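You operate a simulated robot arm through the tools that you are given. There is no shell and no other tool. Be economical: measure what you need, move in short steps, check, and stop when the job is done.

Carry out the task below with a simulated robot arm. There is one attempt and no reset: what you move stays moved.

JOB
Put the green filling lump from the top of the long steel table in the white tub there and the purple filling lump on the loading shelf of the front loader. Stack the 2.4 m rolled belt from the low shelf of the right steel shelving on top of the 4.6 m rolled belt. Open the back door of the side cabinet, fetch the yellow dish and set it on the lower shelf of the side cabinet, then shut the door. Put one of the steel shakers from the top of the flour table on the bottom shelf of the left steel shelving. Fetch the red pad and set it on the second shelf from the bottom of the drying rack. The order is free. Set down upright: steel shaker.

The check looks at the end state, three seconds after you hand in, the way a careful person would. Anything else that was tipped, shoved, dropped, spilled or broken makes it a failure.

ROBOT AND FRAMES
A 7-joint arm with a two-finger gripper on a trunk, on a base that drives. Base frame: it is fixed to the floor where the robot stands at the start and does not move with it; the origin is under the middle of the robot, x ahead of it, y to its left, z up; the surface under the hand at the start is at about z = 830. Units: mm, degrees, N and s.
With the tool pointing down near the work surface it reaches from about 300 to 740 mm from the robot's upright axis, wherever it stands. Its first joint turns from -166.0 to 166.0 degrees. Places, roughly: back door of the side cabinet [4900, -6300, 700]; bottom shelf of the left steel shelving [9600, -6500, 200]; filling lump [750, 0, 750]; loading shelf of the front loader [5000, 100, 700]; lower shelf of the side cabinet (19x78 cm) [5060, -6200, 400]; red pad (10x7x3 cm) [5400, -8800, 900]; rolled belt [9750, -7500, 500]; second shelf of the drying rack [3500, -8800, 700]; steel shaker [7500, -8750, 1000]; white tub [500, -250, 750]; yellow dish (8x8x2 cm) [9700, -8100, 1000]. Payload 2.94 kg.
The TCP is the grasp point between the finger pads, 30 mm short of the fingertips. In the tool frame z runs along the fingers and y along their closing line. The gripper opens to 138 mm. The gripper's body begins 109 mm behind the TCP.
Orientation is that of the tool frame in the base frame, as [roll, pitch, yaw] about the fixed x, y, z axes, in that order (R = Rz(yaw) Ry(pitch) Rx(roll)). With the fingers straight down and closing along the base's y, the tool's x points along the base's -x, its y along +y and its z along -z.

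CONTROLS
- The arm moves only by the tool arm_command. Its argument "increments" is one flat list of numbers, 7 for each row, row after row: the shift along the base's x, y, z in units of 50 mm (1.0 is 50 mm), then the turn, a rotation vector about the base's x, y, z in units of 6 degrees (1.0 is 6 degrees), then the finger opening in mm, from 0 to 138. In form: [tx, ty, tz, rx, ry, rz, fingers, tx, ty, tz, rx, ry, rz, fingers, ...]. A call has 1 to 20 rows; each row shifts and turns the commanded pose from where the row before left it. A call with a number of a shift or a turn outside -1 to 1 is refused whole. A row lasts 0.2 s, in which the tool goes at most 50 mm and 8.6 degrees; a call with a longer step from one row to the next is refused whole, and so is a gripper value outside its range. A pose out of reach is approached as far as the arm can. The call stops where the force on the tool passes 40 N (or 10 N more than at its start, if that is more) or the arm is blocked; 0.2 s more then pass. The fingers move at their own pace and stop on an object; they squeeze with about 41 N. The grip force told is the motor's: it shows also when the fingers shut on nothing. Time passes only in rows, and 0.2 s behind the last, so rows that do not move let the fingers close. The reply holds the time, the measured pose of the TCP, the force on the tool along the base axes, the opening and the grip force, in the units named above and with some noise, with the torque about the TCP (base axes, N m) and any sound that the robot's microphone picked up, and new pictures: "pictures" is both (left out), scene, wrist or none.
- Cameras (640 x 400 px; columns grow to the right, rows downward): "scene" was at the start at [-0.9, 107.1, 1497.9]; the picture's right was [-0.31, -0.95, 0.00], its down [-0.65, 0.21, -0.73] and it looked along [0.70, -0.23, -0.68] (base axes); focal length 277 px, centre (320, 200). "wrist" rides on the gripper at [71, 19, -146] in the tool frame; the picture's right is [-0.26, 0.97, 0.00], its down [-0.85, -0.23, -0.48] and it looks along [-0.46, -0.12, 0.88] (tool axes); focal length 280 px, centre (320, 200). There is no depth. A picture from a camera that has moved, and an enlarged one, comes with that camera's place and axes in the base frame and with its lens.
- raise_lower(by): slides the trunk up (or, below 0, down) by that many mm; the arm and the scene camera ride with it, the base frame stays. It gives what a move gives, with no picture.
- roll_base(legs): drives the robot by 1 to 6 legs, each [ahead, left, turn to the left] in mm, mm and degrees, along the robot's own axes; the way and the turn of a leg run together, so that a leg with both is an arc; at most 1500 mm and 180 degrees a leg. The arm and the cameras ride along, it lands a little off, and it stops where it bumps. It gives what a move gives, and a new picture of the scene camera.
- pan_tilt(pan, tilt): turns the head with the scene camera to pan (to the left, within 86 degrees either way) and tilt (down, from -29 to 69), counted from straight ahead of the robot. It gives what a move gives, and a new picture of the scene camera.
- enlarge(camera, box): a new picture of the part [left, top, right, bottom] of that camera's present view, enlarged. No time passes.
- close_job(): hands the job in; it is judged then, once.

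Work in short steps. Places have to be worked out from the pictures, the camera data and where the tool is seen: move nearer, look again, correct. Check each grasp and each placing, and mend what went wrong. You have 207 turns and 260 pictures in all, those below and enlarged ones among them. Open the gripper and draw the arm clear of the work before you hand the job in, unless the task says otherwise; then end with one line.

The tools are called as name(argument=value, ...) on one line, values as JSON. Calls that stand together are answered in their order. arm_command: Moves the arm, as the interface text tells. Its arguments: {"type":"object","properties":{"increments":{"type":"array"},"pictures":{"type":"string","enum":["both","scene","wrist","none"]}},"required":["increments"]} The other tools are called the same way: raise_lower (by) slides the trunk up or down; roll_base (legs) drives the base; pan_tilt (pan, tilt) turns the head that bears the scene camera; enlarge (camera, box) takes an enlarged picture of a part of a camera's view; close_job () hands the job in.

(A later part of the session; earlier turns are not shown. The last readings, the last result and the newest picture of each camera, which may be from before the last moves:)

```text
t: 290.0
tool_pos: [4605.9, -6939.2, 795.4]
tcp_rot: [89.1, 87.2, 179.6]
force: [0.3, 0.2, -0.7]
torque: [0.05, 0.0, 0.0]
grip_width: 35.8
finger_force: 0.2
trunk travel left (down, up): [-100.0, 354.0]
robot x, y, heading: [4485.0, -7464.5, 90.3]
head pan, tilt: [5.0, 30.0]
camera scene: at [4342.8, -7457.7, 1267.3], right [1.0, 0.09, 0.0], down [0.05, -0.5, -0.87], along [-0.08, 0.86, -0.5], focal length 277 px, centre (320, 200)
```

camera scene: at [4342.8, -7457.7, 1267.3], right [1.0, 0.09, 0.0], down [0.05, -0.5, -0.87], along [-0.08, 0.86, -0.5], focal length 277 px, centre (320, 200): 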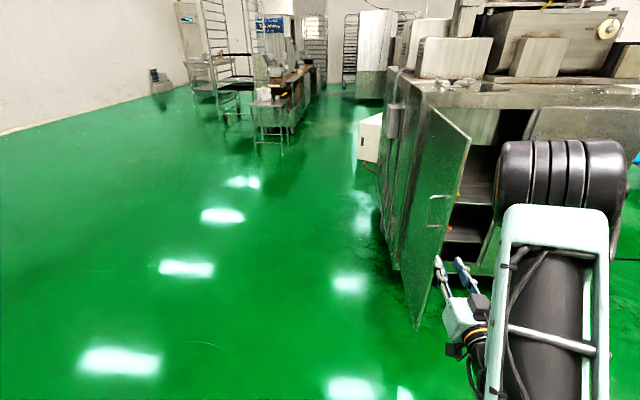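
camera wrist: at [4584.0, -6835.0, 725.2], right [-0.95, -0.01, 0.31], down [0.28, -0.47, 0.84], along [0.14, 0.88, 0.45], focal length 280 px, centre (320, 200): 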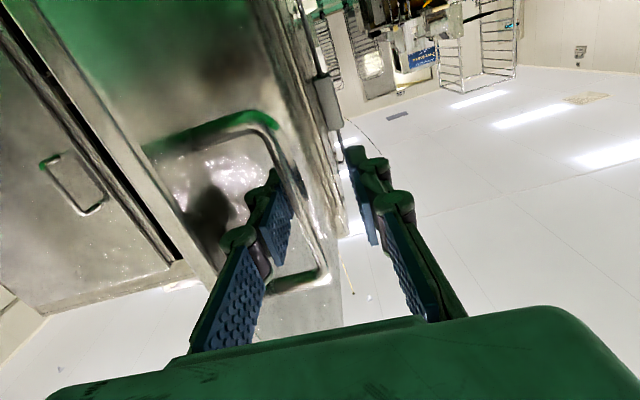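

The door stands open. Turn the tool back down while raising it, then look toward the −y wall for the pad and the drying rack.

arm_command(increments=[0.1, 0, 0.6, -1, 0, 0, 60, 0.1, 0, 0.6, -1, 0, 0, 60, 0.1, 0, 0.6, -1, 0, 0, 60, 0.1, 0, 0.6, -1, 0, 0, 60, 0.1, 0, 0.6, -1, 0, 0, 60, 0.1, 0, 0.4, -1, 0, 0, 60, 0, 0, 0.4, -1, 0, 0, 60, 0, 0, 0.4, -1, 0, 0, 60, 0, 0, 0.4, -1, 0, 0, 60, 0, 0, 0.2, -1, 0, 0, 60, 0, 0, 0.2, -1, 0, 0, 60, 0, 0, 0, -1, 0, 0, 60, 0, 0, 0, -1, 0, 0, 60, 0, 0, 0, -1, 0, 0, 60, 0, 0, 0, -1, 0, 0, 60], pictures="none")

roll_base(legs=[[-150, 0, 0], [0, 0, 180]])

pan_tilt(pan=15, tilt=15)

```text
t: 293.2
tool_pos: [4640.7, -6933.3, 1045.3]
tcp_rot: [179.5, 0.0, -92.9]
force: [0.7, 0.6, -0.1]
torque: [0.03, -0.02, -0.02]
grip_width: 60.0
finger_force: 0.0
out of reach, approached as far as the arm can: row 1
trunk travel left (down, up): [-100.0, 354.0]
robot x, y, heading: [4486.9, -7466.0, 90.3]
head pan, tilt: [5.0, 30.0]
```

```text
t: 302.0
tool_pos: [4341.1, -8149.7, 1045.3]
tcp_rot: [179.5, 0.0, 88.3]
force: [-0.4, -1.5, -0.3]
torque: [-0.01, -0.03, -0.01]
grip_width: 59.9
finger_force: 0.1
trunk travel left (down, up): [-100.0, 354.0]
robot x, y, heading: [4486.6, -7614.2, -88.5]
head pan, tilt: [5.0, 30.0]
camera scene: at [4629.4, -7623.7, 1267.3], right [-0.99, -0.11, 0.0], down [-0.06, 0.5, -0.87], along [0.1, -0.86, -0.5], focal length 277 px, centre (320, 200)
```

scene: 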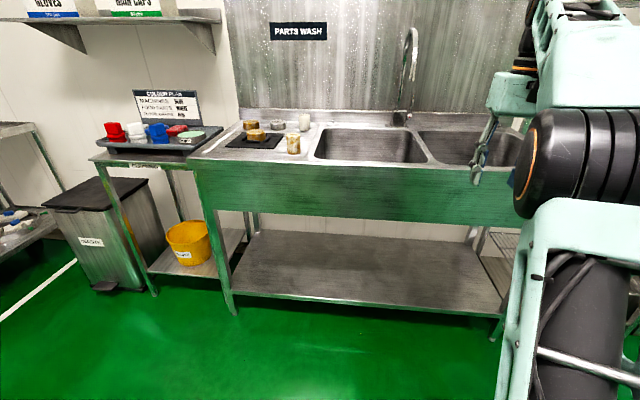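

```text
t: 302.7
tool_pos: [4340.9, -8151.1, 1043.7]
tcp_rot: [179.4, 0.0, 88.2]
force: [0.3, -0.5, 0.5]
torque: [-0.01, 0.0, -0.01]
grip_width: 60.1
finger_force: 0.0
trunk travel left (down, up): [-100.0, 354.0]
robot x, y, heading: [4481.7, -7616.1, -88.4]
head pan, tilt: [15.0, 15.0]
camera scene: at [4645.6, -7623.4, 1291.5], right [-0.96, -0.28, 0.0], down [-0.07, 0.25, -0.97], along [0.27, -0.93, -0.26], focal length 277 px, centre (320, 200)
```

scene: 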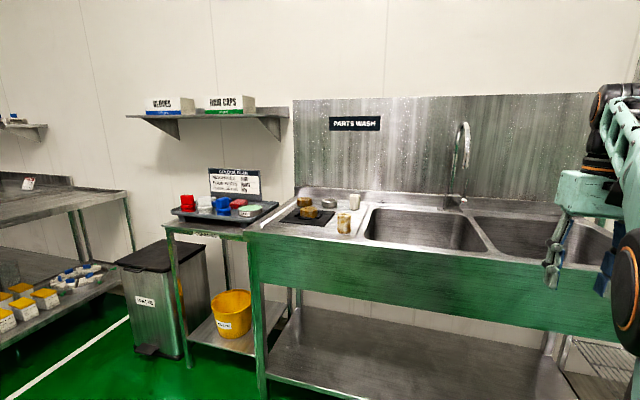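

The coloured pads sit in a tray on the small table. Enlarge.

enlarge(camera="scene", box=[150, 160, 310, 260])

```text
4.00 times, centred on (230, 210) of scene
camera zoom: at [4645.6, -7623.4, 1291.5], right [-0.96, -0.28, 0.0], down [-0.07, 0.25, -0.97], along [0.27, -0.93, -0.26], focal length 1108 px, centre (680, 160)
```

zoom: 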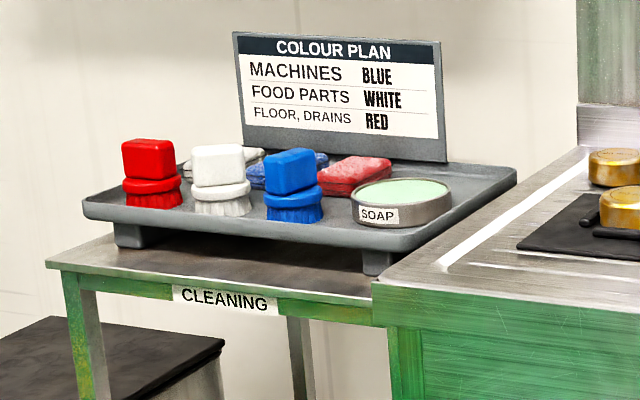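

The red pad is the flat one behind the blue brush and soap, at about (5411, −8785). I'll raise the hand and drive in front of that table.

arm_command(increments=[0, 0, 1, 0, 0, 0, 100, 0, 0, 1, 0, 0, 0, 120, 0, 0, 1, 0, 0, 0, 120], pictures="none")

roll_base(legs=[[0, 900, -1.6], [430, 0, 0]])

enlarge(camera="wrist", box=[0, 0, 640, 400])

```text
t: 303.5
tool_pos: [4341.4, -8134.3, 1083.1]
tcp_rot: [179.5, 0.0, 88.2]
force: [0.3, 0.1, -0.4]
torque: [0.0, -0.01, -0.03]
grip_width: 120.2
finger_force: 0.1
out of reach, approached as far as the arm can: row 1, 2, 3
trunk travel left (down, up): [-100.0, 354.0]
robot x, y, heading: [4487.0, -7616.5, -88.4]
head pan, tilt: [15.0, 15.0]
```

```text
t: 313.9
tool_pos: [5235.8, -8547.6, 1083.5]
tcp_rot: [179.5, 0.1, 87.7]
force: [-0.3, 0.4, 0.5]
torque: [0.01, 0.01, -0.01]
grip_width: 120.0
finger_force: 0.0
trunk travel left (down, up): [-100.0, 354.0]
robot x, y, heading: [5383.1, -8030.6, -88.8]
head pan, tilt: [15.0, 15.0]
camera scene: at [5543.5, -8039.0, 1291.5], right [-0.96, -0.27, 0.0], down [-0.07, 0.25, -0.97], along [0.26, -0.93, -0.26], focal length 277 px, centre (320, 200)
```

scene: 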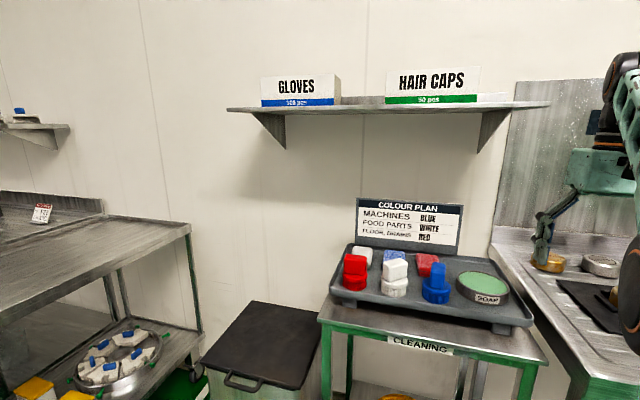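

```text
1.00 times, centred on (320, 200) of wrist (not enlarged: the box is as wide or as high as the picture)
camera zoom: at [5255.3, -8476.3, 1228.4], right [0.95, -0.3, 0.01], down [-0.27, -0.84, 0.47], along [-0.14, -0.46, -0.88], focal length 280 px, centre (320, 200)
```

zoom: 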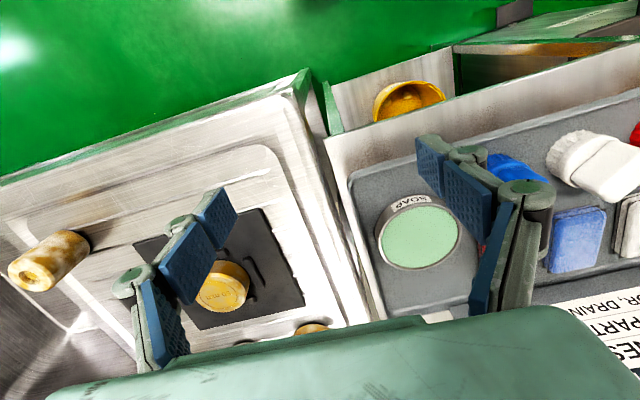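

Shift the hand +x, to look at the pads from above.

arm_command(increments=[0.85, 0, 0, 0, 0, 0, 120, 0.85, 0, 0, 0, 0, 0, 120, 0.85, 0, 0, 0, 0, 0, 120, 0.85, 0, 0, 0, 0, 0, 120])

```text
t: 314.9
tool_pos: [5406.4, -8547.6, 1082.7]
tcp_rot: [179.5, 0.0, 87.7]
force: [0.2, 0.0, 0.2]
torque: [0.0, -0.06, 0.02]
grip_width: 120.3
finger_force: 0.0
trunk travel left (down, up): [-100.0, 354.0]
robot x, y, heading: [5381.6, -8026.3, -89.0]
head pan, tilt: [15.0, 15.0]
camera scene: at [5543.3, -8039.0, 1291.6], right [-0.96, -0.27, 0.0], down [-0.07, 0.25, -0.97], along [0.26, -0.93, -0.26], focal length 277 px, centre (320, 200)
camera wrist: at [5426.6, -8477.3, 1228.7], right [0.95, -0.3, 0.01], down [-0.27, -0.84, 0.48], along [-0.14, -0.46, -0.88], focal length 280 px, centre (320, 200)
```

scene: 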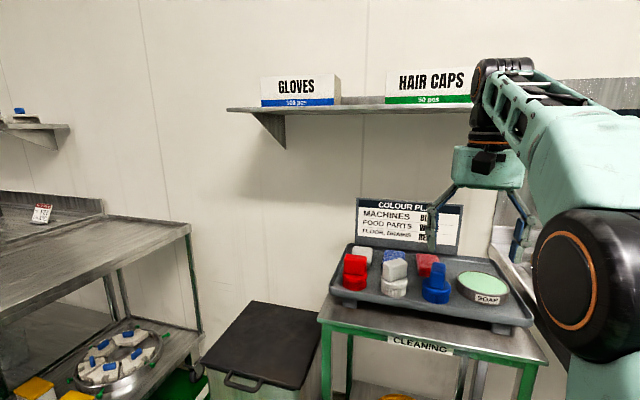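
wrist: 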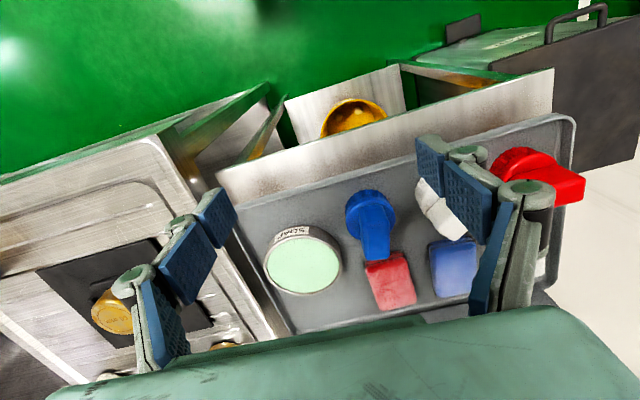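

The red pad lies with its long axis along y, centred at about (5438, −8797), with ~30 mm gaps on either side. I'll tilt the tool 24° so the wrist stays clear of the wall shelf, and roll 100 mm ahead.

arm_command(increments=[0, 0.2, 0, -1, 0, 0, 100, 0, 0.2, 0, -1, 0, 0, 100, 0, 0.2, 0, -1, 0, 0, 100, 0, 0.2, 0, -1, 0, 0, 100], pictures="none")

roll_base(legs=[[100, 30, -1]])

enlarge(camera="wrist", box=[0, 0, 640, 400])

```text
t: 315.9
tool_pos: [5405.8, -8509.2, 1083.0]
tcp_rot: [178.4, 24.2, 87.3]
force: [-0.3, 0.0, -1.0]
torque: [0.04, 0.01, 0.01]
grip_width: 100.1
finger_force: 0.0
trunk travel left (down, up): [-100.0, 354.0]
robot x, y, heading: [5380.6, -8031.4, -89.1]
head pan, tilt: [15.0, 15.0]
```

```text
t: 317.1
tool_pos: [5429.1, -8606.1, 1083.8]
tcp_rot: [178.4, 24.1, 86.4]
force: [0.1, -0.5, -0.4]
torque: [-0.01, -0.03, 0.02]
grip_width: 100.1
finger_force: 0.0
trunk travel left (down, up): [-100.0, 354.0]
robot x, y, heading: [5415.0, -8128.4, -90.1]
head pan, tilt: [15.0, 15.0]
camera scene: at [5573.4, -8139.3, 1291.5], right [-0.97, -0.26, 0.0], down [-0.07, 0.25, -0.97], along [0.25, -0.93, -0.26], focal length 277 px, centre (320, 200)
```

scene: 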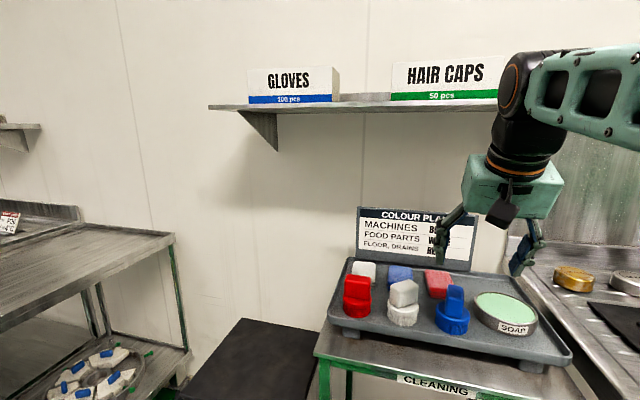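

```text
1.00 times, centred on (320, 200) of wrist (not enlarged: the box is as wide or as high as the picture)
camera zoom: at [5450.7, -8482.6, 1187.5], right [0.95, -0.29, 0.13], down [-0.28, -0.57, 0.77], along [-0.15, -0.77, -0.62], focal length 280 px, centre (320, 200)
```

zoom: 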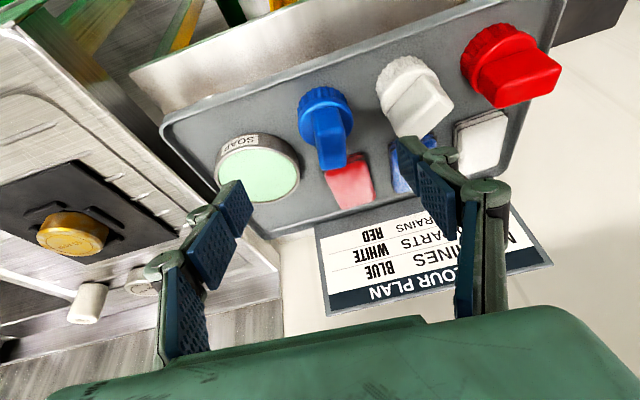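

The pad triangulates to (5436, −8810, ~905). I'll lower to z≈1005, above the brushes but with the wrist under the shelf, then go forward.

arm_command(increments=[0, 0, -0.8, 0, 0, 0, 100, 0.14, 0, -0.8, 0, 0, 0, 100, 0, -0.9, 0, 0, 0, 0, 100, 0, -0.9, 0, 0, 0, 0, 100, 0, -0.9, 0, 0, 0, 0, 100, 0, -0.9, 0, 0, 0, 0, 100, 0, 0, 0, 0, 0, 0, 100])

```text
t: 318.7
tool_pos: [5434.5, -8784.9, 1004.5]
tcp_rot: [178.4, 23.9, 86.5]
force: [0.5, 0.2, -1.1]
torque: [0.01, 0.0, 0.0]
grip_width: 100.2
finger_force: 0.1
trunk travel left (down, up): [-100.0, 354.0]
robot x, y, heading: [5413.6, -8128.6, -90.1]
head pan, tilt: [15.0, 15.0]
camera scene: at [5573.5, -8139.6, 1291.5], right [-0.97, -0.26, 0.0], down [-0.07, 0.25, -0.97], along [0.25, -0.93, -0.26], focal length 277 px, centre (320, 200)
camera wrist: at [5456.5, -8662.9, 1108.6], right [0.95, -0.29, 0.13], down [-0.28, -0.57, 0.77], along [-0.15, -0.77, -0.62], focal length 280 px, centre (320, 200)
```

scene: 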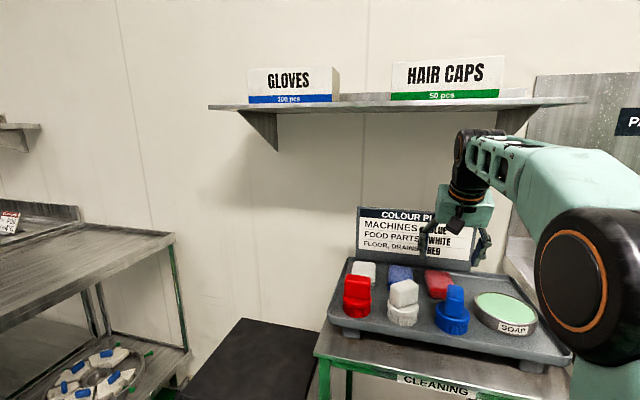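
wrist: 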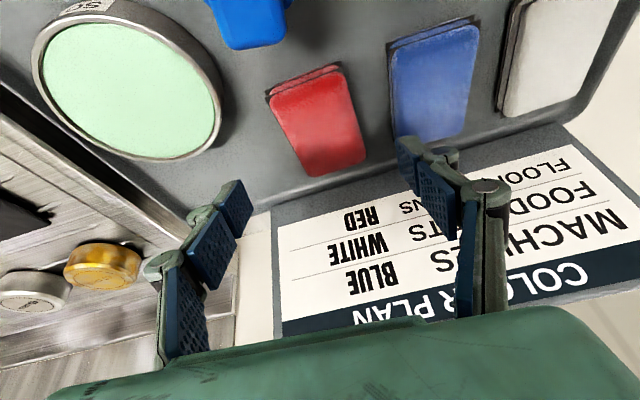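

Centred on (5440, −8812). Descend to z≈924, close and check.

arm_command(increments=[0.12, -0.2, -0.5, 0, 0, 0, 100, 0, -0.1, -0.6, 0, 0, 0, 100, 0, 0, -0.5, 0, 0, 0, 100, 0, 0, 0, 0, 0, 0, 50, 0, 0, 0, 0, 0, 0, 50, 0, 0, 0, 0, 0, 0, 50], pictures="wrist")

```text
t: 320.1
tool_pos: [5442.0, -8801.6, 924.9]
tcp_rot: [178.4, 24.0, 86.5]
force: [-0.4, 0.3, 0.4]
torque: [-0.1, 0.05, -0.02]
grip_width: 64.3
finger_force: 41.1
trunk travel left (down, up): [-100.0, 354.0]
robot x, y, heading: [5417.8, -8127.3, -90.3]
head pan, tilt: [15.0, 15.0]
camera wrist: at [5464.7, -8677.9, 1029.8], right [0.95, -0.29, 0.13], down [-0.28, -0.57, 0.78], along [-0.15, -0.77, -0.62], focal length 280 px, centre (320, 200)
```

wrist: 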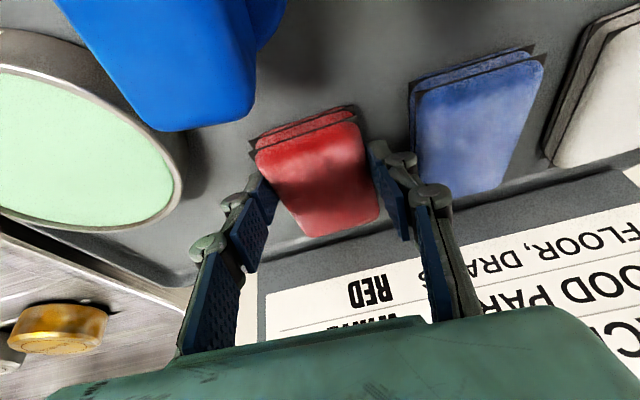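

Gripped at 64 mm. Lift 80, then draw back.

arm_command(increments=[0, 0, 0.6, 0, 0, 0, 50, 0, 0, 0.6, 0, 0, 0, 50, 0, 0, 0.6, 0, 0, 0, 50, 0, 0.9, 0, 0, 0, 0, 50, 0, 0.9, 0, 0, 0, 0, 50, 0, 0.9, 0, 0, 0, 0, 50, 0, 0.9, 0, 0, 0, 0, 50, 0, 0, 0.5, 0, 0, 0, 50])

```text
t: 321.9
tool_pos: [5442.7, -8620.9, 1037.7]
tcp_rot: [178.4, 24.1, 86.5]
force: [-0.5, 0.3, -0.5]
torque: [0.03, 0.02, 0.03]
grip_width: 64.1
finger_force: 41.3
trunk travel left (down, up): [-100.0, 354.0]
robot x, y, heading: [5414.3, -8125.9, -90.2]
head pan, tilt: [15.0, 15.0]
camera scene: at [5573.5, -8139.2, 1291.5], right [-0.97, -0.26, 0.0], down [-0.07, 0.25, -0.97], along [0.25, -0.93, -0.26], focal length 277 px, centre (320, 200)
camera wrist: at [5464.4, -8498.0, 1143.3], right [0.95, -0.29, 0.13], down [-0.28, -0.57, 0.78], along [-0.15, -0.77, -0.62], focal length 280 px, centre (320, 200)
```

scene: 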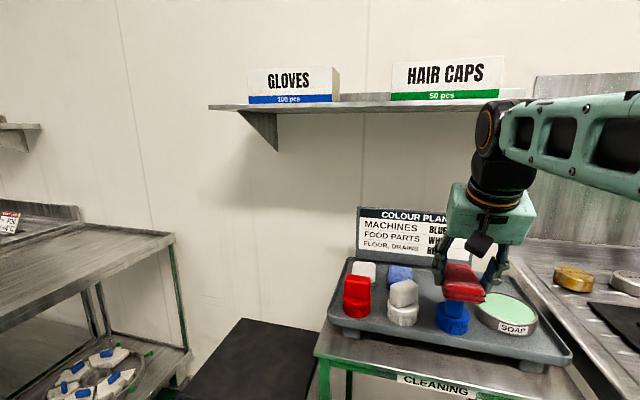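
wrist: 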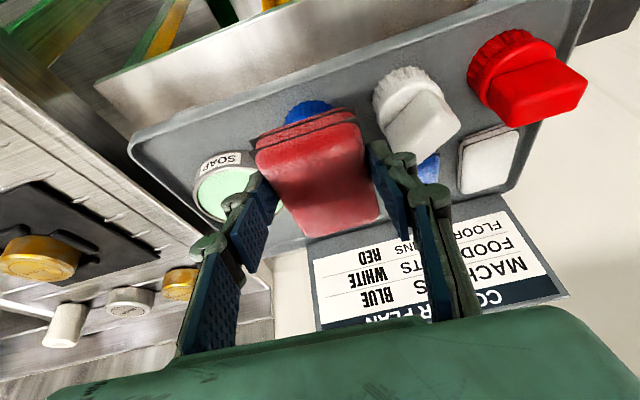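

The pad is held cleanly. Back away and drive to the drying rack.

roll_base(legs=[[-450, 0, 0], [0, -1300, 0], [0, -530, 0]])

pan_tilt(pan=8, tilt=20)

```text
t: 340.8
tool_pos: [3585.4, -8153.2, 1038.3]
tcp_rot: [178.4, 24.2, 86.2]
force: [-1.1, 0.1, -0.6]
torque: [-0.01, -0.02, -0.02]
grip_width: 62.8
finger_force: 40.8
trunk travel left (down, up): [-100.0, 354.0]
robot x, y, heading: [3555.1, -7659.3, -90.3]
head pan, tilt: [15.0, 15.0]
camera scene: at [3719.3, -7671.9, 1291.5], right [-0.97, -0.25, 0.0], down [-0.07, 0.25, -0.97], along [0.24, -0.93, -0.26], focal length 277 px, centre (320, 200)
```

scene: 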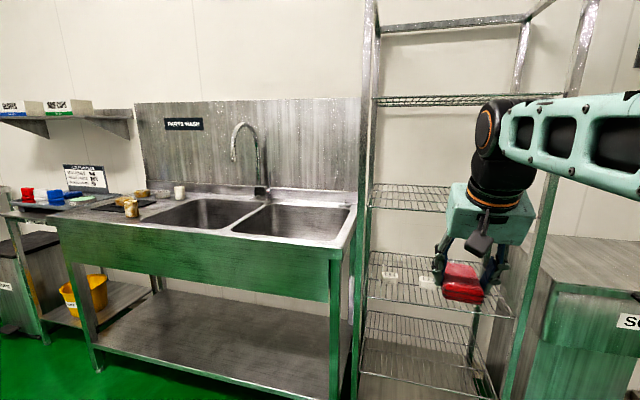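

```text
t: 341.5
tool_pos: [3586.3, -8154.2, 1038.9]
tcp_rot: [178.4, 24.1, 86.2]
force: [0.2, 0.3, -0.7]
torque: [-0.03, -0.01, 0.0]
grip_width: 62.8
finger_force: 40.9
trunk travel left (down, up): [-100.0, 354.0]
robot x, y, heading: [3560.8, -7660.0, -90.2]
head pan, tilt: [8.0, 20.0]
camera scene: at [3710.2, -7673.6, 1284.6], right [-0.99, -0.16, 0.0], down [-0.05, 0.33, -0.94], along [0.15, -0.93, -0.33], focal length 277 px, centre (320, 200)
```

scene: 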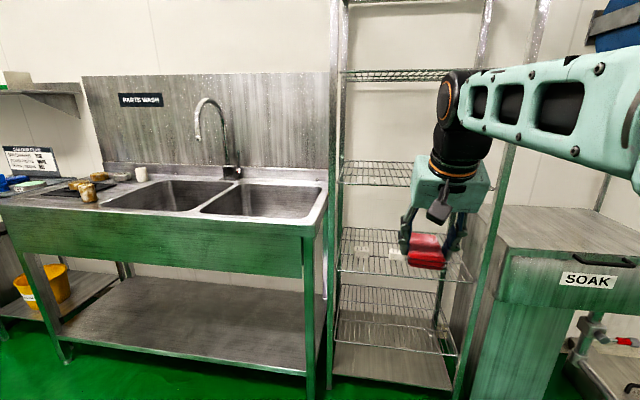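

The target shelf is the wire shelf with small labels at z≈640. Enlarge to check what's on it.

enlarge(camera="scene", box=[320, 150, 500, 400])

raise_lower(by=-90)

roll_base(legs=[[280, -50, 0]])

enlarge(camera="wrist", box=[0, 0, 640, 400])

```text
1.60 times, centred on (410, 275) of scene
camera zoom: at [3710.2, -7673.6, 1284.6], right [-0.99, -0.16, 0.0], down [-0.05, 0.33, -0.94], along [0.15, -0.93, -0.33], focal length 443 px, centre (176, 80)
```

zoom: 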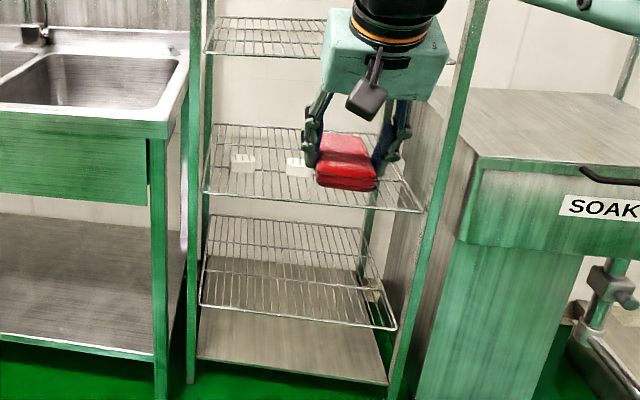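

```text
t: 342.7
tool_pos: [3586.0, -8153.7, 947.6]
tcp_rot: [178.4, 24.1, 86.2]
force: [-0.4, 0.0, -1.0]
torque: [0.05, -0.01, -0.04]
grip_width: 62.6
finger_force: 40.8
trunk travel left (down, up): [-10.0, 444.0]
robot x, y, heading: [3561.2, -7657.4, -90.2]
head pan, tilt: [8.0, 20.0]
```

```text
t: 344.7
tool_pos: [3533.7, -8436.9, 948.3]
tcp_rot: [178.6, 24.1, 86.1]
force: [-0.2, -0.2, 0.0]
torque: [-0.01, -0.05, -0.02]
grip_width: 62.6
finger_force: 41.0
trunk travel left (down, up): [-10.0, 444.0]
robot x, y, heading: [3509.9, -7941.0, -90.5]
head pan, tilt: [8.0, 20.0]
camera scene: at [3659.2, -7957.0, 1193.9], right [-0.99, -0.15, 0.0], down [-0.05, 0.33, -0.94], along [0.14, -0.93, -0.34], focal length 277 px, centre (320, 200)
```

scene: 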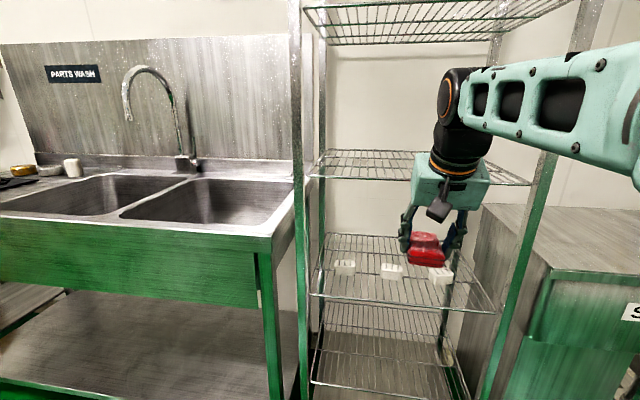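

```text
1.00 times, centred on (320, 200) of wrist (not enlarged: the box is as wide or as high as the picture)
camera zoom: at [3556.4, -8313.7, 1053.2], right [0.95, -0.29, 0.13], down [-0.28, -0.57, 0.77], along [-0.15, -0.77, -0.62], focal length 280 px, centre (320, 200)
```

zoom: 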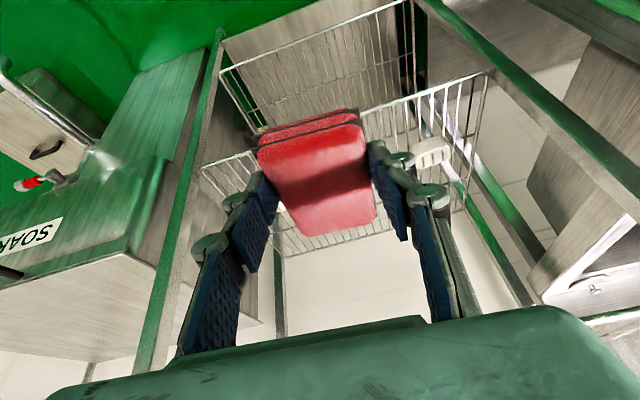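

The shelf is at z≈659 with its front edge at y≈−8618. Three white parts stand at y≈−8755, x≈3389, 3547 and 3695, so I'll set the pad at x≈3468 near the front. Roll ahead 90 and lower the hand.

roll_base(legs=[[90, -60, 0.5]])

arm_command(increments=[0, 0, -0.9, 0, 0, 0, 50, 0, 0, -0.9, 0, 0, 0, 50, 0, 0, -0.9, 0, 0, 0, 50, 0, 0, -0.9, 0, 0, 0, 50, 0, 0, -0.6, 0, 0, 0, 50])

```text
t: 345.9
tool_pos: [3478.7, -8528.1, 949.4]
tcp_rot: [178.5, 24.1, 86.6]
force: [-0.1, 0.2, 0.0]
torque: [0.02, -0.01, 0.02]
grip_width: 62.7
finger_force: 41.2
trunk travel left (down, up): [-10.0, 444.0]
robot x, y, heading: [3447.8, -8035.0, -89.9]
head pan, tilt: [8.0, 20.0]
camera scene: at [3600.2, -8046.1, 1193.8], right [-0.99, -0.16, 0.0], down [-0.06, 0.33, -0.94], along [0.15, -0.93, -0.34], focal length 277 px, centre (320, 200)
```

scene: 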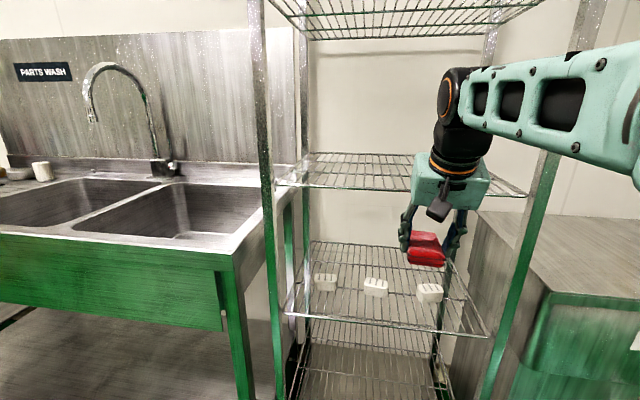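

```text
t: 347.1
tool_pos: [3480.3, -8526.4, 739.5]
tcp_rot: [178.4, 24.1, 86.6]
force: [-0.1, 0.6, -0.7]
torque: [0.01, 0.0, -0.02]
grip_width: 62.7
finger_force: 41.4
trunk travel left (down, up): [-10.0, 444.0]
robot x, y, heading: [3452.1, -8032.8, -90.1]
head pan, tilt: [8.0, 20.0]
camera scene: at [3598.0, -8046.4, 1193.4], right [-0.99, -0.14, 0.0], down [-0.05, 0.34, -0.94], along [0.13, -0.93, -0.34], focal length 277 px, centre (320, 200)
camera wrist: at [3501.4, -8403.1, 844.3], right [0.95, -0.28, 0.13], down [-0.28, -0.57, 0.77], along [-0.15, -0.77, -0.62], focal length 280 px, centre (320, 200)
```

scene: 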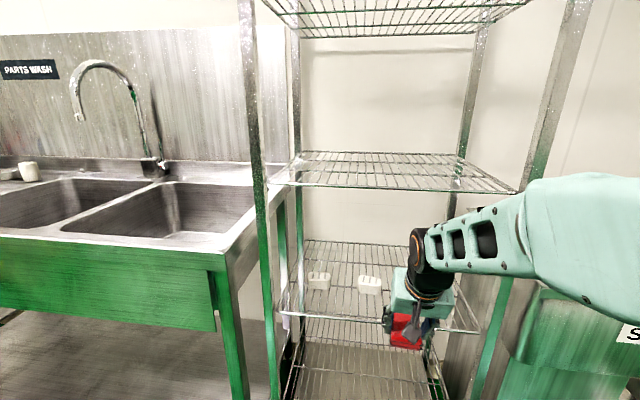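
wrist: 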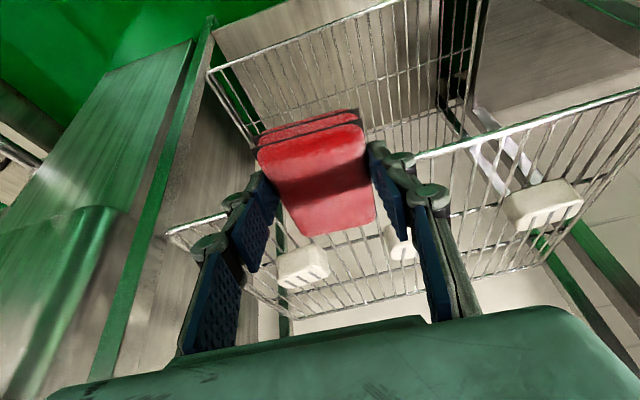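

The parts sit at x≈3400, 3529 and 3700 (y≈−8732). The widest gap is around x=3612, so I'll shift the base left 132 and advance the pad to y≈−8668.

roll_base(legs=[[0, 132, 0]])

arm_command(increments=[0, -0.7, 0, 0, 0, 0, 50, 0, -0.7, 0, 0, 0, 0, 50, 0, -0.7, 0, 0, 0, 0, 50, 0, -0.6, 0, 0, 0, 0, 50])

```text
t: 348.9
tool_pos: [3613.1, -8527.6, 740.6]
tcp_rot: [178.5, 24.0, 86.7]
force: [0.0, 0.5, -0.5]
torque: [0.01, -0.02, 0.03]
grip_width: 62.9
finger_force: 40.2
trunk travel left (down, up): [-10.0, 444.0]
robot x, y, heading: [3581.4, -8033.8, -89.9]
head pan, tilt: [8.0, 20.0]
camera scene: at [3729.7, -8046.0, 1193.4], right [-0.99, -0.14, 0.0], down [-0.05, 0.34, -0.94], along [0.13, -0.93, -0.34], focal length 277 px, centre (320, 200)
```

scene: 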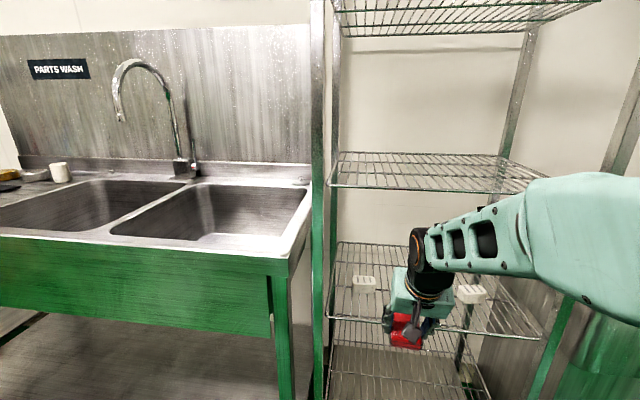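

```text
t: 349.9
tool_pos: [3611.5, -8662.5, 741.4]
tcp_rot: [178.5, 24.0, 86.7]
force: [-0.6, 0.1, 0.1]
torque: [0.0, 0.02, 0.03]
grip_width: 62.6
finger_force: 40.8
trunk travel left (down, up): [-10.0, 444.0]
robot x, y, heading: [3583.5, -8032.1, -89.8]
head pan, tilt: [8.0, 20.0]
camera scene: at [3729.7, -8045.8, 1193.4], right [-0.99, -0.14, 0.0], down [-0.05, 0.34, -0.94], along [0.13, -0.93, -0.34], focal length 277 px, centre (320, 200)
camera wrist: at [3633.5, -8538.5, 845.9], right [0.95, -0.28, 0.13], down [-0.28, -0.57, 0.77], along [-0.15, -0.77, -0.62], focal length 280 px, centre (320, 200)
```

scene: 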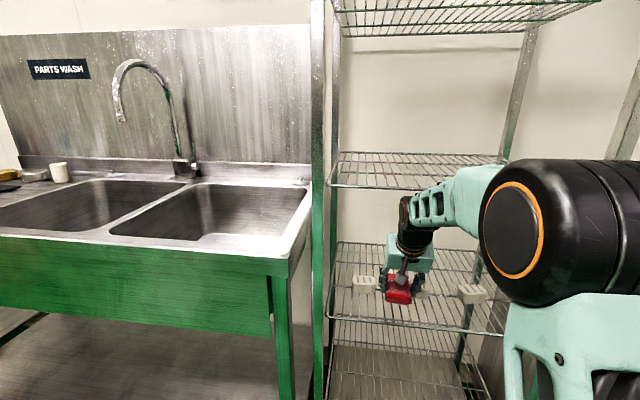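
wrist: 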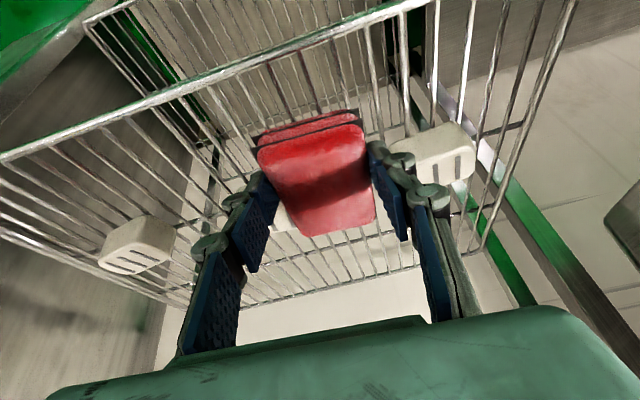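

Clear on both sides (pad 3580–3643 vs parts ending at ~3555 and starting at ~3666). Lower slowly.

arm_command(increments=[0, -0.1, -0.3, 0, 0, 0, 50, 0, 0, -0.25, 0, 0, 0, 50, 0, 0, -0.1, 0, 0, 0, 50, 0, 0, -0.1, 0, 0, 0, 50, 0, 0, 0, 0, 0, 0, 50], pictures="wrist")

```text
t: 351.1
tool_pos: [3612.7, -8667.1, 707.9]
tcp_rot: [178.4, 24.8, 86.7]
force: [0.1, 12.0, 35.1]
torque: [-0.71, 0.35, -0.12]
grip_width: 63.4
finger_force: 41.6
trunk travel left (down, up): [-10.0, 444.0]
robot x, y, heading: [3582.9, -8030.2, -89.8]
head pan, tilt: [8.0, 20.0]
camera wrist: at [3633.7, -8541.8, 812.0], right [0.95, -0.28, 0.13], down [-0.28, -0.56, 0.78], along [-0.14, -0.78, -0.61], focal length 280 px, centre (320, 200)
```

wrist: 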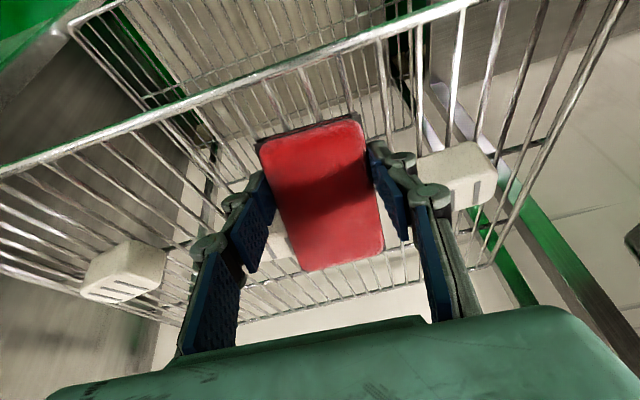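

Contact at 35 N: the pad is on the shelf. Ease up slightly and open just enough, then rise along the tool axis.

arm_command(increments=[0, 0, 0.06, 0, 0, 0, 62, 0, 0, 0, 0, 0, 0, 78, 0, 0, 0, 0, 0, 0, 78, 0, 0.15, 0.35, 0, 0, 0, 78, 0, 0.3, 0.5, 0, 0, 0, 78, 0, 0.9, 0.3, 0, 0, 0, 78, 0, 0.9, 0, 0, 0, 0, 78])

```text
t: 352.7
tool_pos: [3611.8, -8553.0, 762.2]
tcp_rot: [178.4, 23.9, 86.8]
force: [-0.6, -0.7, -0.4]
torque: [0.01, -0.01, 0.01]
grip_width: 78.1
finger_force: 0.1
trunk travel left (down, up): [-10.0, 444.0]
robot x, y, heading: [3583.0, -8033.0, -89.9]
head pan, tilt: [8.0, 20.0]
camera scene: at [3729.7, -8046.2, 1193.4], right [-0.99, -0.14, 0.0], down [-0.05, 0.34, -0.94], along [0.13, -0.93, -0.34], focal length 277 px, centre (320, 200)
camera wrist: at [3633.5, -8429.3, 865.6], right [0.95, -0.28, 0.13], down [-0.28, -0.57, 0.77], along [-0.15, -0.77, -0.62], focal length 280 px, centre (320, 200)
```

scene: 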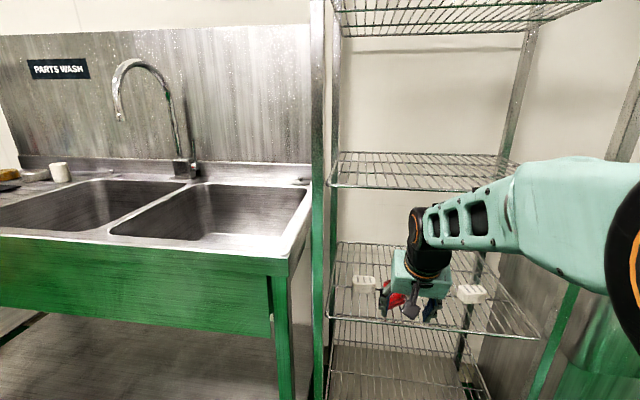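
wrist: 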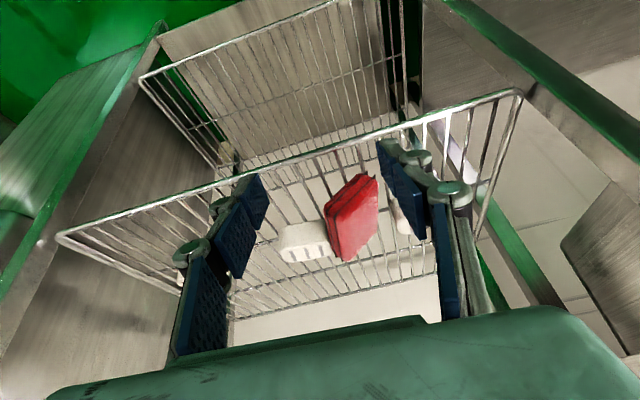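

The pad seems to have turned; enlarge to check it.

enlarge(camera="wrist", box=[260, 140, 460, 290])

```text
2.67 times, centred on (360, 215) of wrist
camera zoom: at [3633.5, -8429.3, 865.6], right [0.95, -0.28, 0.13], down [-0.28, -0.57, 0.77], along [-0.15, -0.77, -0.62], focal length 748 px, centre (213, 160)
```

zoom: 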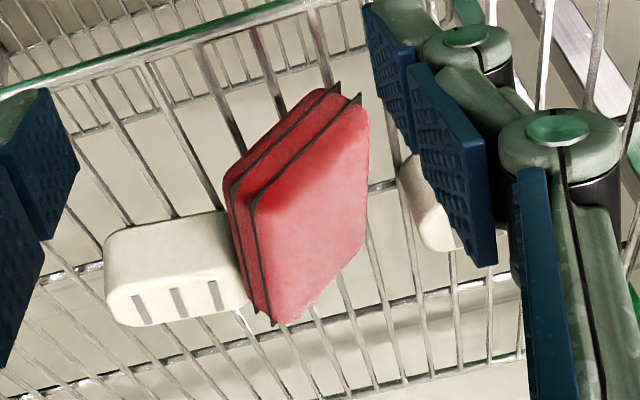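

The pad's left side landed on the edge of the white part (right edge ≈3580), so it leans. I'll straddle its near end with open fingers in front of the parts, shift right, and close softly to push it off that edge.

arm_command(increments=[0.26, 0, 0, 0, 0, 0, 98, 0, -0.6, 0, 0, 0, 0, 98, 0, -0.6, 0, 0, 0, 0, 98, 0, -0.45, 0, 0, 0, 0, 98])

```text
t: 353.7
tool_pos: [3625.0, -8638.0, 763.4]
tcp_rot: [178.5, 23.9, 86.7]
force: [-0.3, 0.5, 0.1]
torque: [0.0, 0.01, 0.04]
grip_width: 98.0
finger_force: 0.0
trunk travel left (down, up): [-10.0, 444.0]
robot x, y, heading: [3580.7, -8036.1, -89.8]
head pan, tilt: [8.0, 20.0]
camera scene: at [3729.7, -8045.8, 1193.4], right [-0.99, -0.14, 0.0], down [-0.05, 0.34, -0.94], along [0.13, -0.93, -0.34], focal length 277 px, centre (320, 200)
camera wrist: at [3646.3, -8513.6, 868.0], right [0.95, -0.28, 0.13], down [-0.28, -0.57, 0.77], along [-0.15, -0.77, -0.62], focal length 280 px, centre (320, 200)
```

scene: 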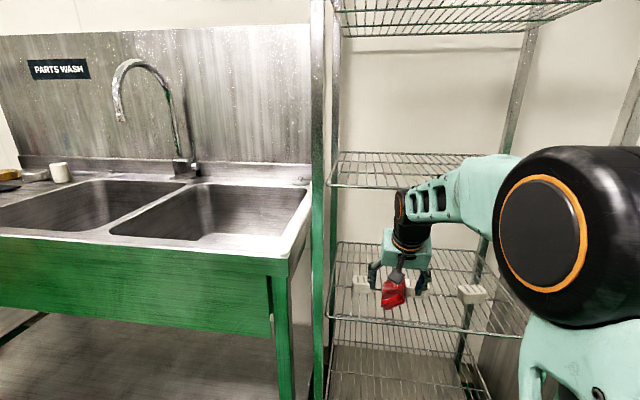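
wrist: 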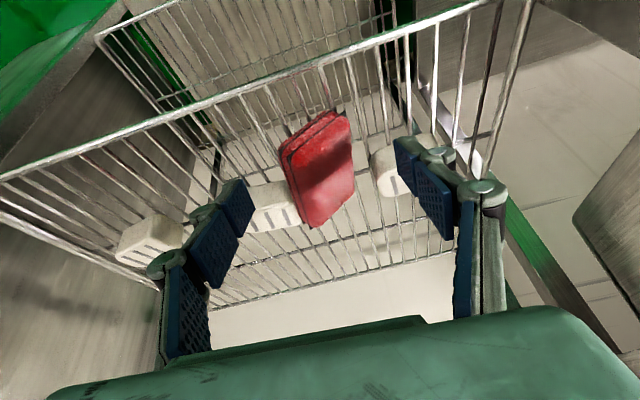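

I'll lower in front of the parts and grip the pad's near end.

arm_command(increments=[0, 0, -0.5, 0, 0, 0, 98, 0, 0, -0.5, 0, 0, 0, 98, 0, 0, -0.1, 0, 0, 0, 98, 0, 0, 0, 0, 0, 0, 60, 0, 0, 0, 0, 0, 0, 60, 0, 0, 0, 0, 0, 0, 50], pictures="wrist")

```text
t: 355.1
tool_pos: [3627.1, -8635.7, 711.8]
tcp_rot: [178.4, 24.4, 86.7]
force: [0.8, 4.8, 19.3]
torque: [-0.22, -0.39, 0.15]
grip_width: 54.4
finger_force: 40.6
trunk travel left (down, up): [-10.0, 444.0]
robot x, y, heading: [3581.8, -8032.9, -89.6]
head pan, tilt: [8.0, 20.0]
camera wrist: at [3647.5, -8512.0, 815.9], right [0.95, -0.28, 0.13], down [-0.28, -0.56, 0.78], along [-0.14, -0.78, -0.61], focal length 280 px, centre (320, 200)
```

wrist: 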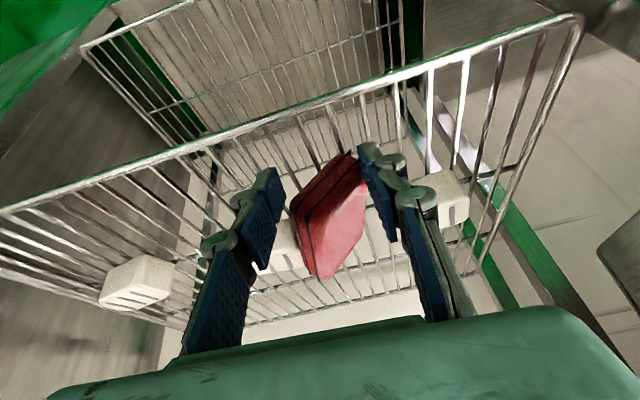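

The pad is now gripped on a slant. I'll use the empty shelf above to let it settle flat, then regrip it by the near end. First lift and draw back.

arm_command(increments=[0, 0, 0.5, 0, 0, 0, 45, 0, 0, 0.7, 0, 0, 0, 45, 0, 0.8, 0.2, 0, 0, 0, 45, 0, 0.9, 0, 0, 0, 0, 45, 0, 0.9, 0, 0, 0, 0, 45], pictures="none")

raise_lower(by=340)

enlarge(camera="wrist", box=[0, 0, 640, 400])

enlarge(camera="scene", box=[300, 150, 560, 400])

```text
t: 356.3
tool_pos: [3625.6, -8505.8, 779.9]
tcp_rot: [178.6, 24.0, 86.7]
force: [0.3, -0.6, -0.3]
torque: [0.04, 0.04, -0.01]
grip_width: 44.9
finger_force: 0.1
trunk travel left (down, up): [-10.0, 444.0]
robot x, y, heading: [3580.1, -8032.3, -89.7]
head pan, tilt: [8.0, 20.0]
```

```text
t: 359.7
tool_pos: [3625.2, -8506.5, 1119.5]
tcp_rot: [178.4, 24.1, 86.8]
force: [-0.8, 0.2, 0.1]
torque: [-0.01, -0.01, 0.01]
grip_width: 44.9
finger_force: 0.0
trunk travel left (down, up): [-350.0, 104.0]
robot x, y, heading: [3584.8, -8032.2, -89.8]
head pan, tilt: [8.0, 20.0]
```

```text
1.00 times, centred on (320, 200) of wrist (not enlarged: the box is as wide or as high as the picture)
camera zoom: at [3646.6, -8383.2, 1224.3], right [0.95, -0.28, 0.13], down [-0.28, -0.57, 0.77], along [-0.15, -0.77, -0.62], focal length 280 px, centre (320, 200)
```

zoom: 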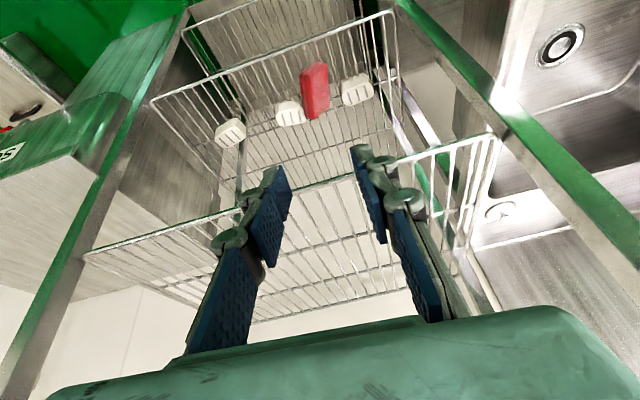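

```text
1.60 times, centred on (430, 275) of scene
camera zoom: at [3729.7, -8045.9, 1533.3], right [-0.99, -0.14, 0.0], down [-0.05, 0.34, -0.94], along [0.13, -0.93, -0.34], focal length 443 px, centre (144, 80)
```

zoom: 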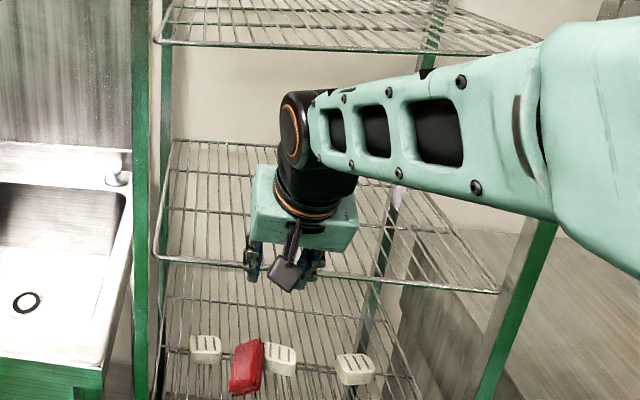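

The pad slipped out and is still on the target shelf. Look closer.

enlarge(camera="wrist", box=[210, 40, 410, 165])

enlarge(camera="scene", box=[360, 320, 488, 400])

```text
3.20 times, centred on (310, 102) of wrist
camera zoom: at [3646.6, -8383.2, 1224.3], right [0.95, -0.28, 0.13], down [-0.28, -0.57, 0.77], along [-0.15, -0.77, -0.62], focal length 897 px, centre (352, 512)
```

zoom: 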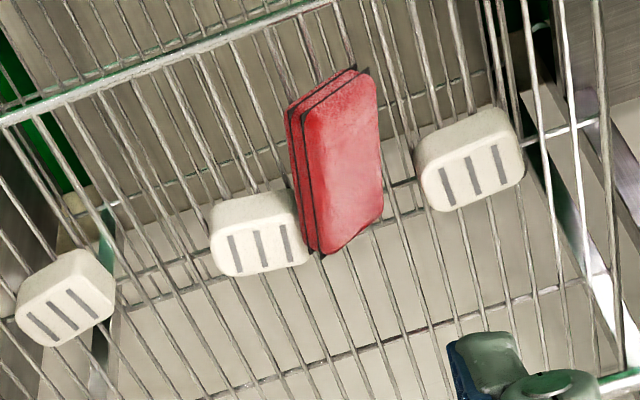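

```text
5.00 times, centred on (424, 360) of scene
camera zoom: at [3729.7, -8045.9, 1533.3], right [-0.99, -0.14, 0.0], down [-0.05, 0.34, -0.94], along [0.13, -0.93, -0.34], focal length 1385 px, centre (-200, -600)
```

zoom: 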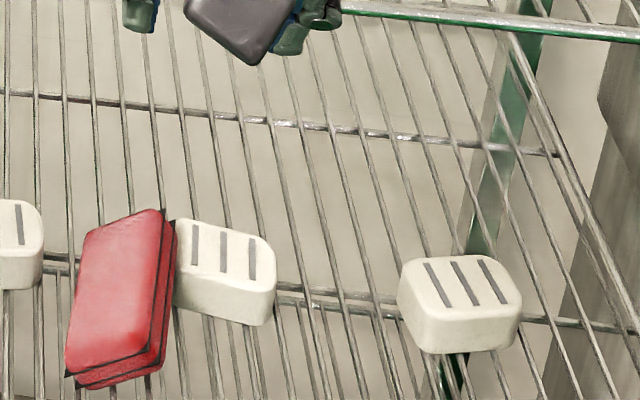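

The pad leans on the middle part, with its rear about 14 mm too far left. I'll close the fingers and push its raised left edge gently +x from above the white part. First return the trunk and line up outside.

raise_lower(by=-340)

arm_command(increments=[-0.7, 0, 0, 0, 0, 0, 0, -0.7, 0, -0.4, 0, 0, 0, 0, 0, 0, -0.4, 0, 0, 0, 0, 0, -0.8, 0, 0, 0, 0, 0, 0, -0.8, 0, 0, 0, 0, 0, 0, -0.8, 0, 0, 0, 0, 0])

```text
t: 363.0
tool_pos: [3624.6, -8507.0, 779.7]
tcp_rot: [178.4, 24.0, 86.7]
force: [-1.0, 0.3, -0.8]
torque: [0.01, 0.0, 0.01]
grip_width: 45.2
finger_force: 0.0
trunk travel left (down, up): [-10.0, 444.0]
robot x, y, heading: [3581.9, -8031.7, -89.7]
head pan, tilt: [8.0, 20.0]
```

```text
t: 364.4
tool_pos: [3555.4, -8626.2, 742.7]
tcp_rot: [178.5, 24.1, 86.7]
force: [-0.1, 0.8, 0.4]
torque: [0.0, 0.03, 0.01]
grip_width: 0.0
finger_force: 28.1
trunk travel left (down, up): [-10.0, 444.0]
robot x, y, heading: [3580.1, -8033.6, -89.9]
head pan, tilt: [8.0, 20.0]
camera scene: at [3729.7, -8045.6, 1193.4], right [-0.99, -0.14, 0.0], down [-0.05, 0.34, -0.94], along [0.13, -0.93, -0.34], focal length 277 px, centre (320, 200)
camera wrist: at [3576.9, -8501.8, 847.2], right [0.95, -0.28, 0.13], down [-0.28, -0.57, 0.78], along [-0.15, -0.77, -0.62], focal length 280 px, centre (320, 200)
```

scene: 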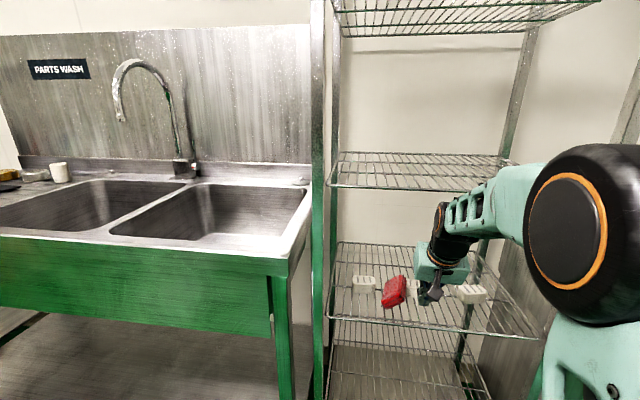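
wrist: 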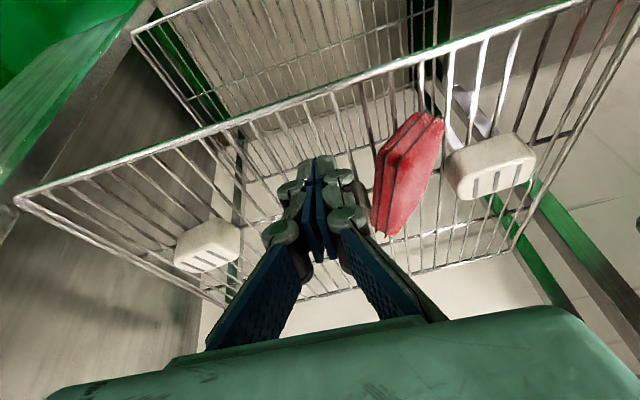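

Advance over the middle part (tips ≈710) and look.

arm_command(increments=[0, -0.75, 0, 0, 0, 0, 0, 0, -0.65, 0, 0, 0, 0, 0], pictures="wrist")

```text
t: 365.0
tool_pos: [3553.4, -8695.8, 741.5]
tcp_rot: [178.5, 24.0, 86.8]
force: [0.0, 0.8, 0.5]
torque: [-0.01, -0.06, 0.03]
grip_width: 0.0
finger_force: 28.4
trunk travel left (down, up): [-10.0, 444.0]
robot x, y, heading: [3581.8, -8031.0, -89.4]
head pan, tilt: [8.0, 20.0]
camera wrist: at [3576.2, -8572.6, 846.3], right [0.95, -0.28, 0.13], down [-0.28, -0.57, 0.77], along [-0.14, -0.77, -0.62], focal length 280 px, centre (320, 200)
```

wrist: 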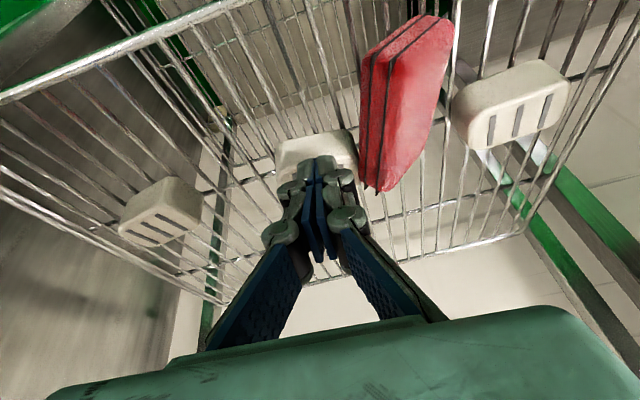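

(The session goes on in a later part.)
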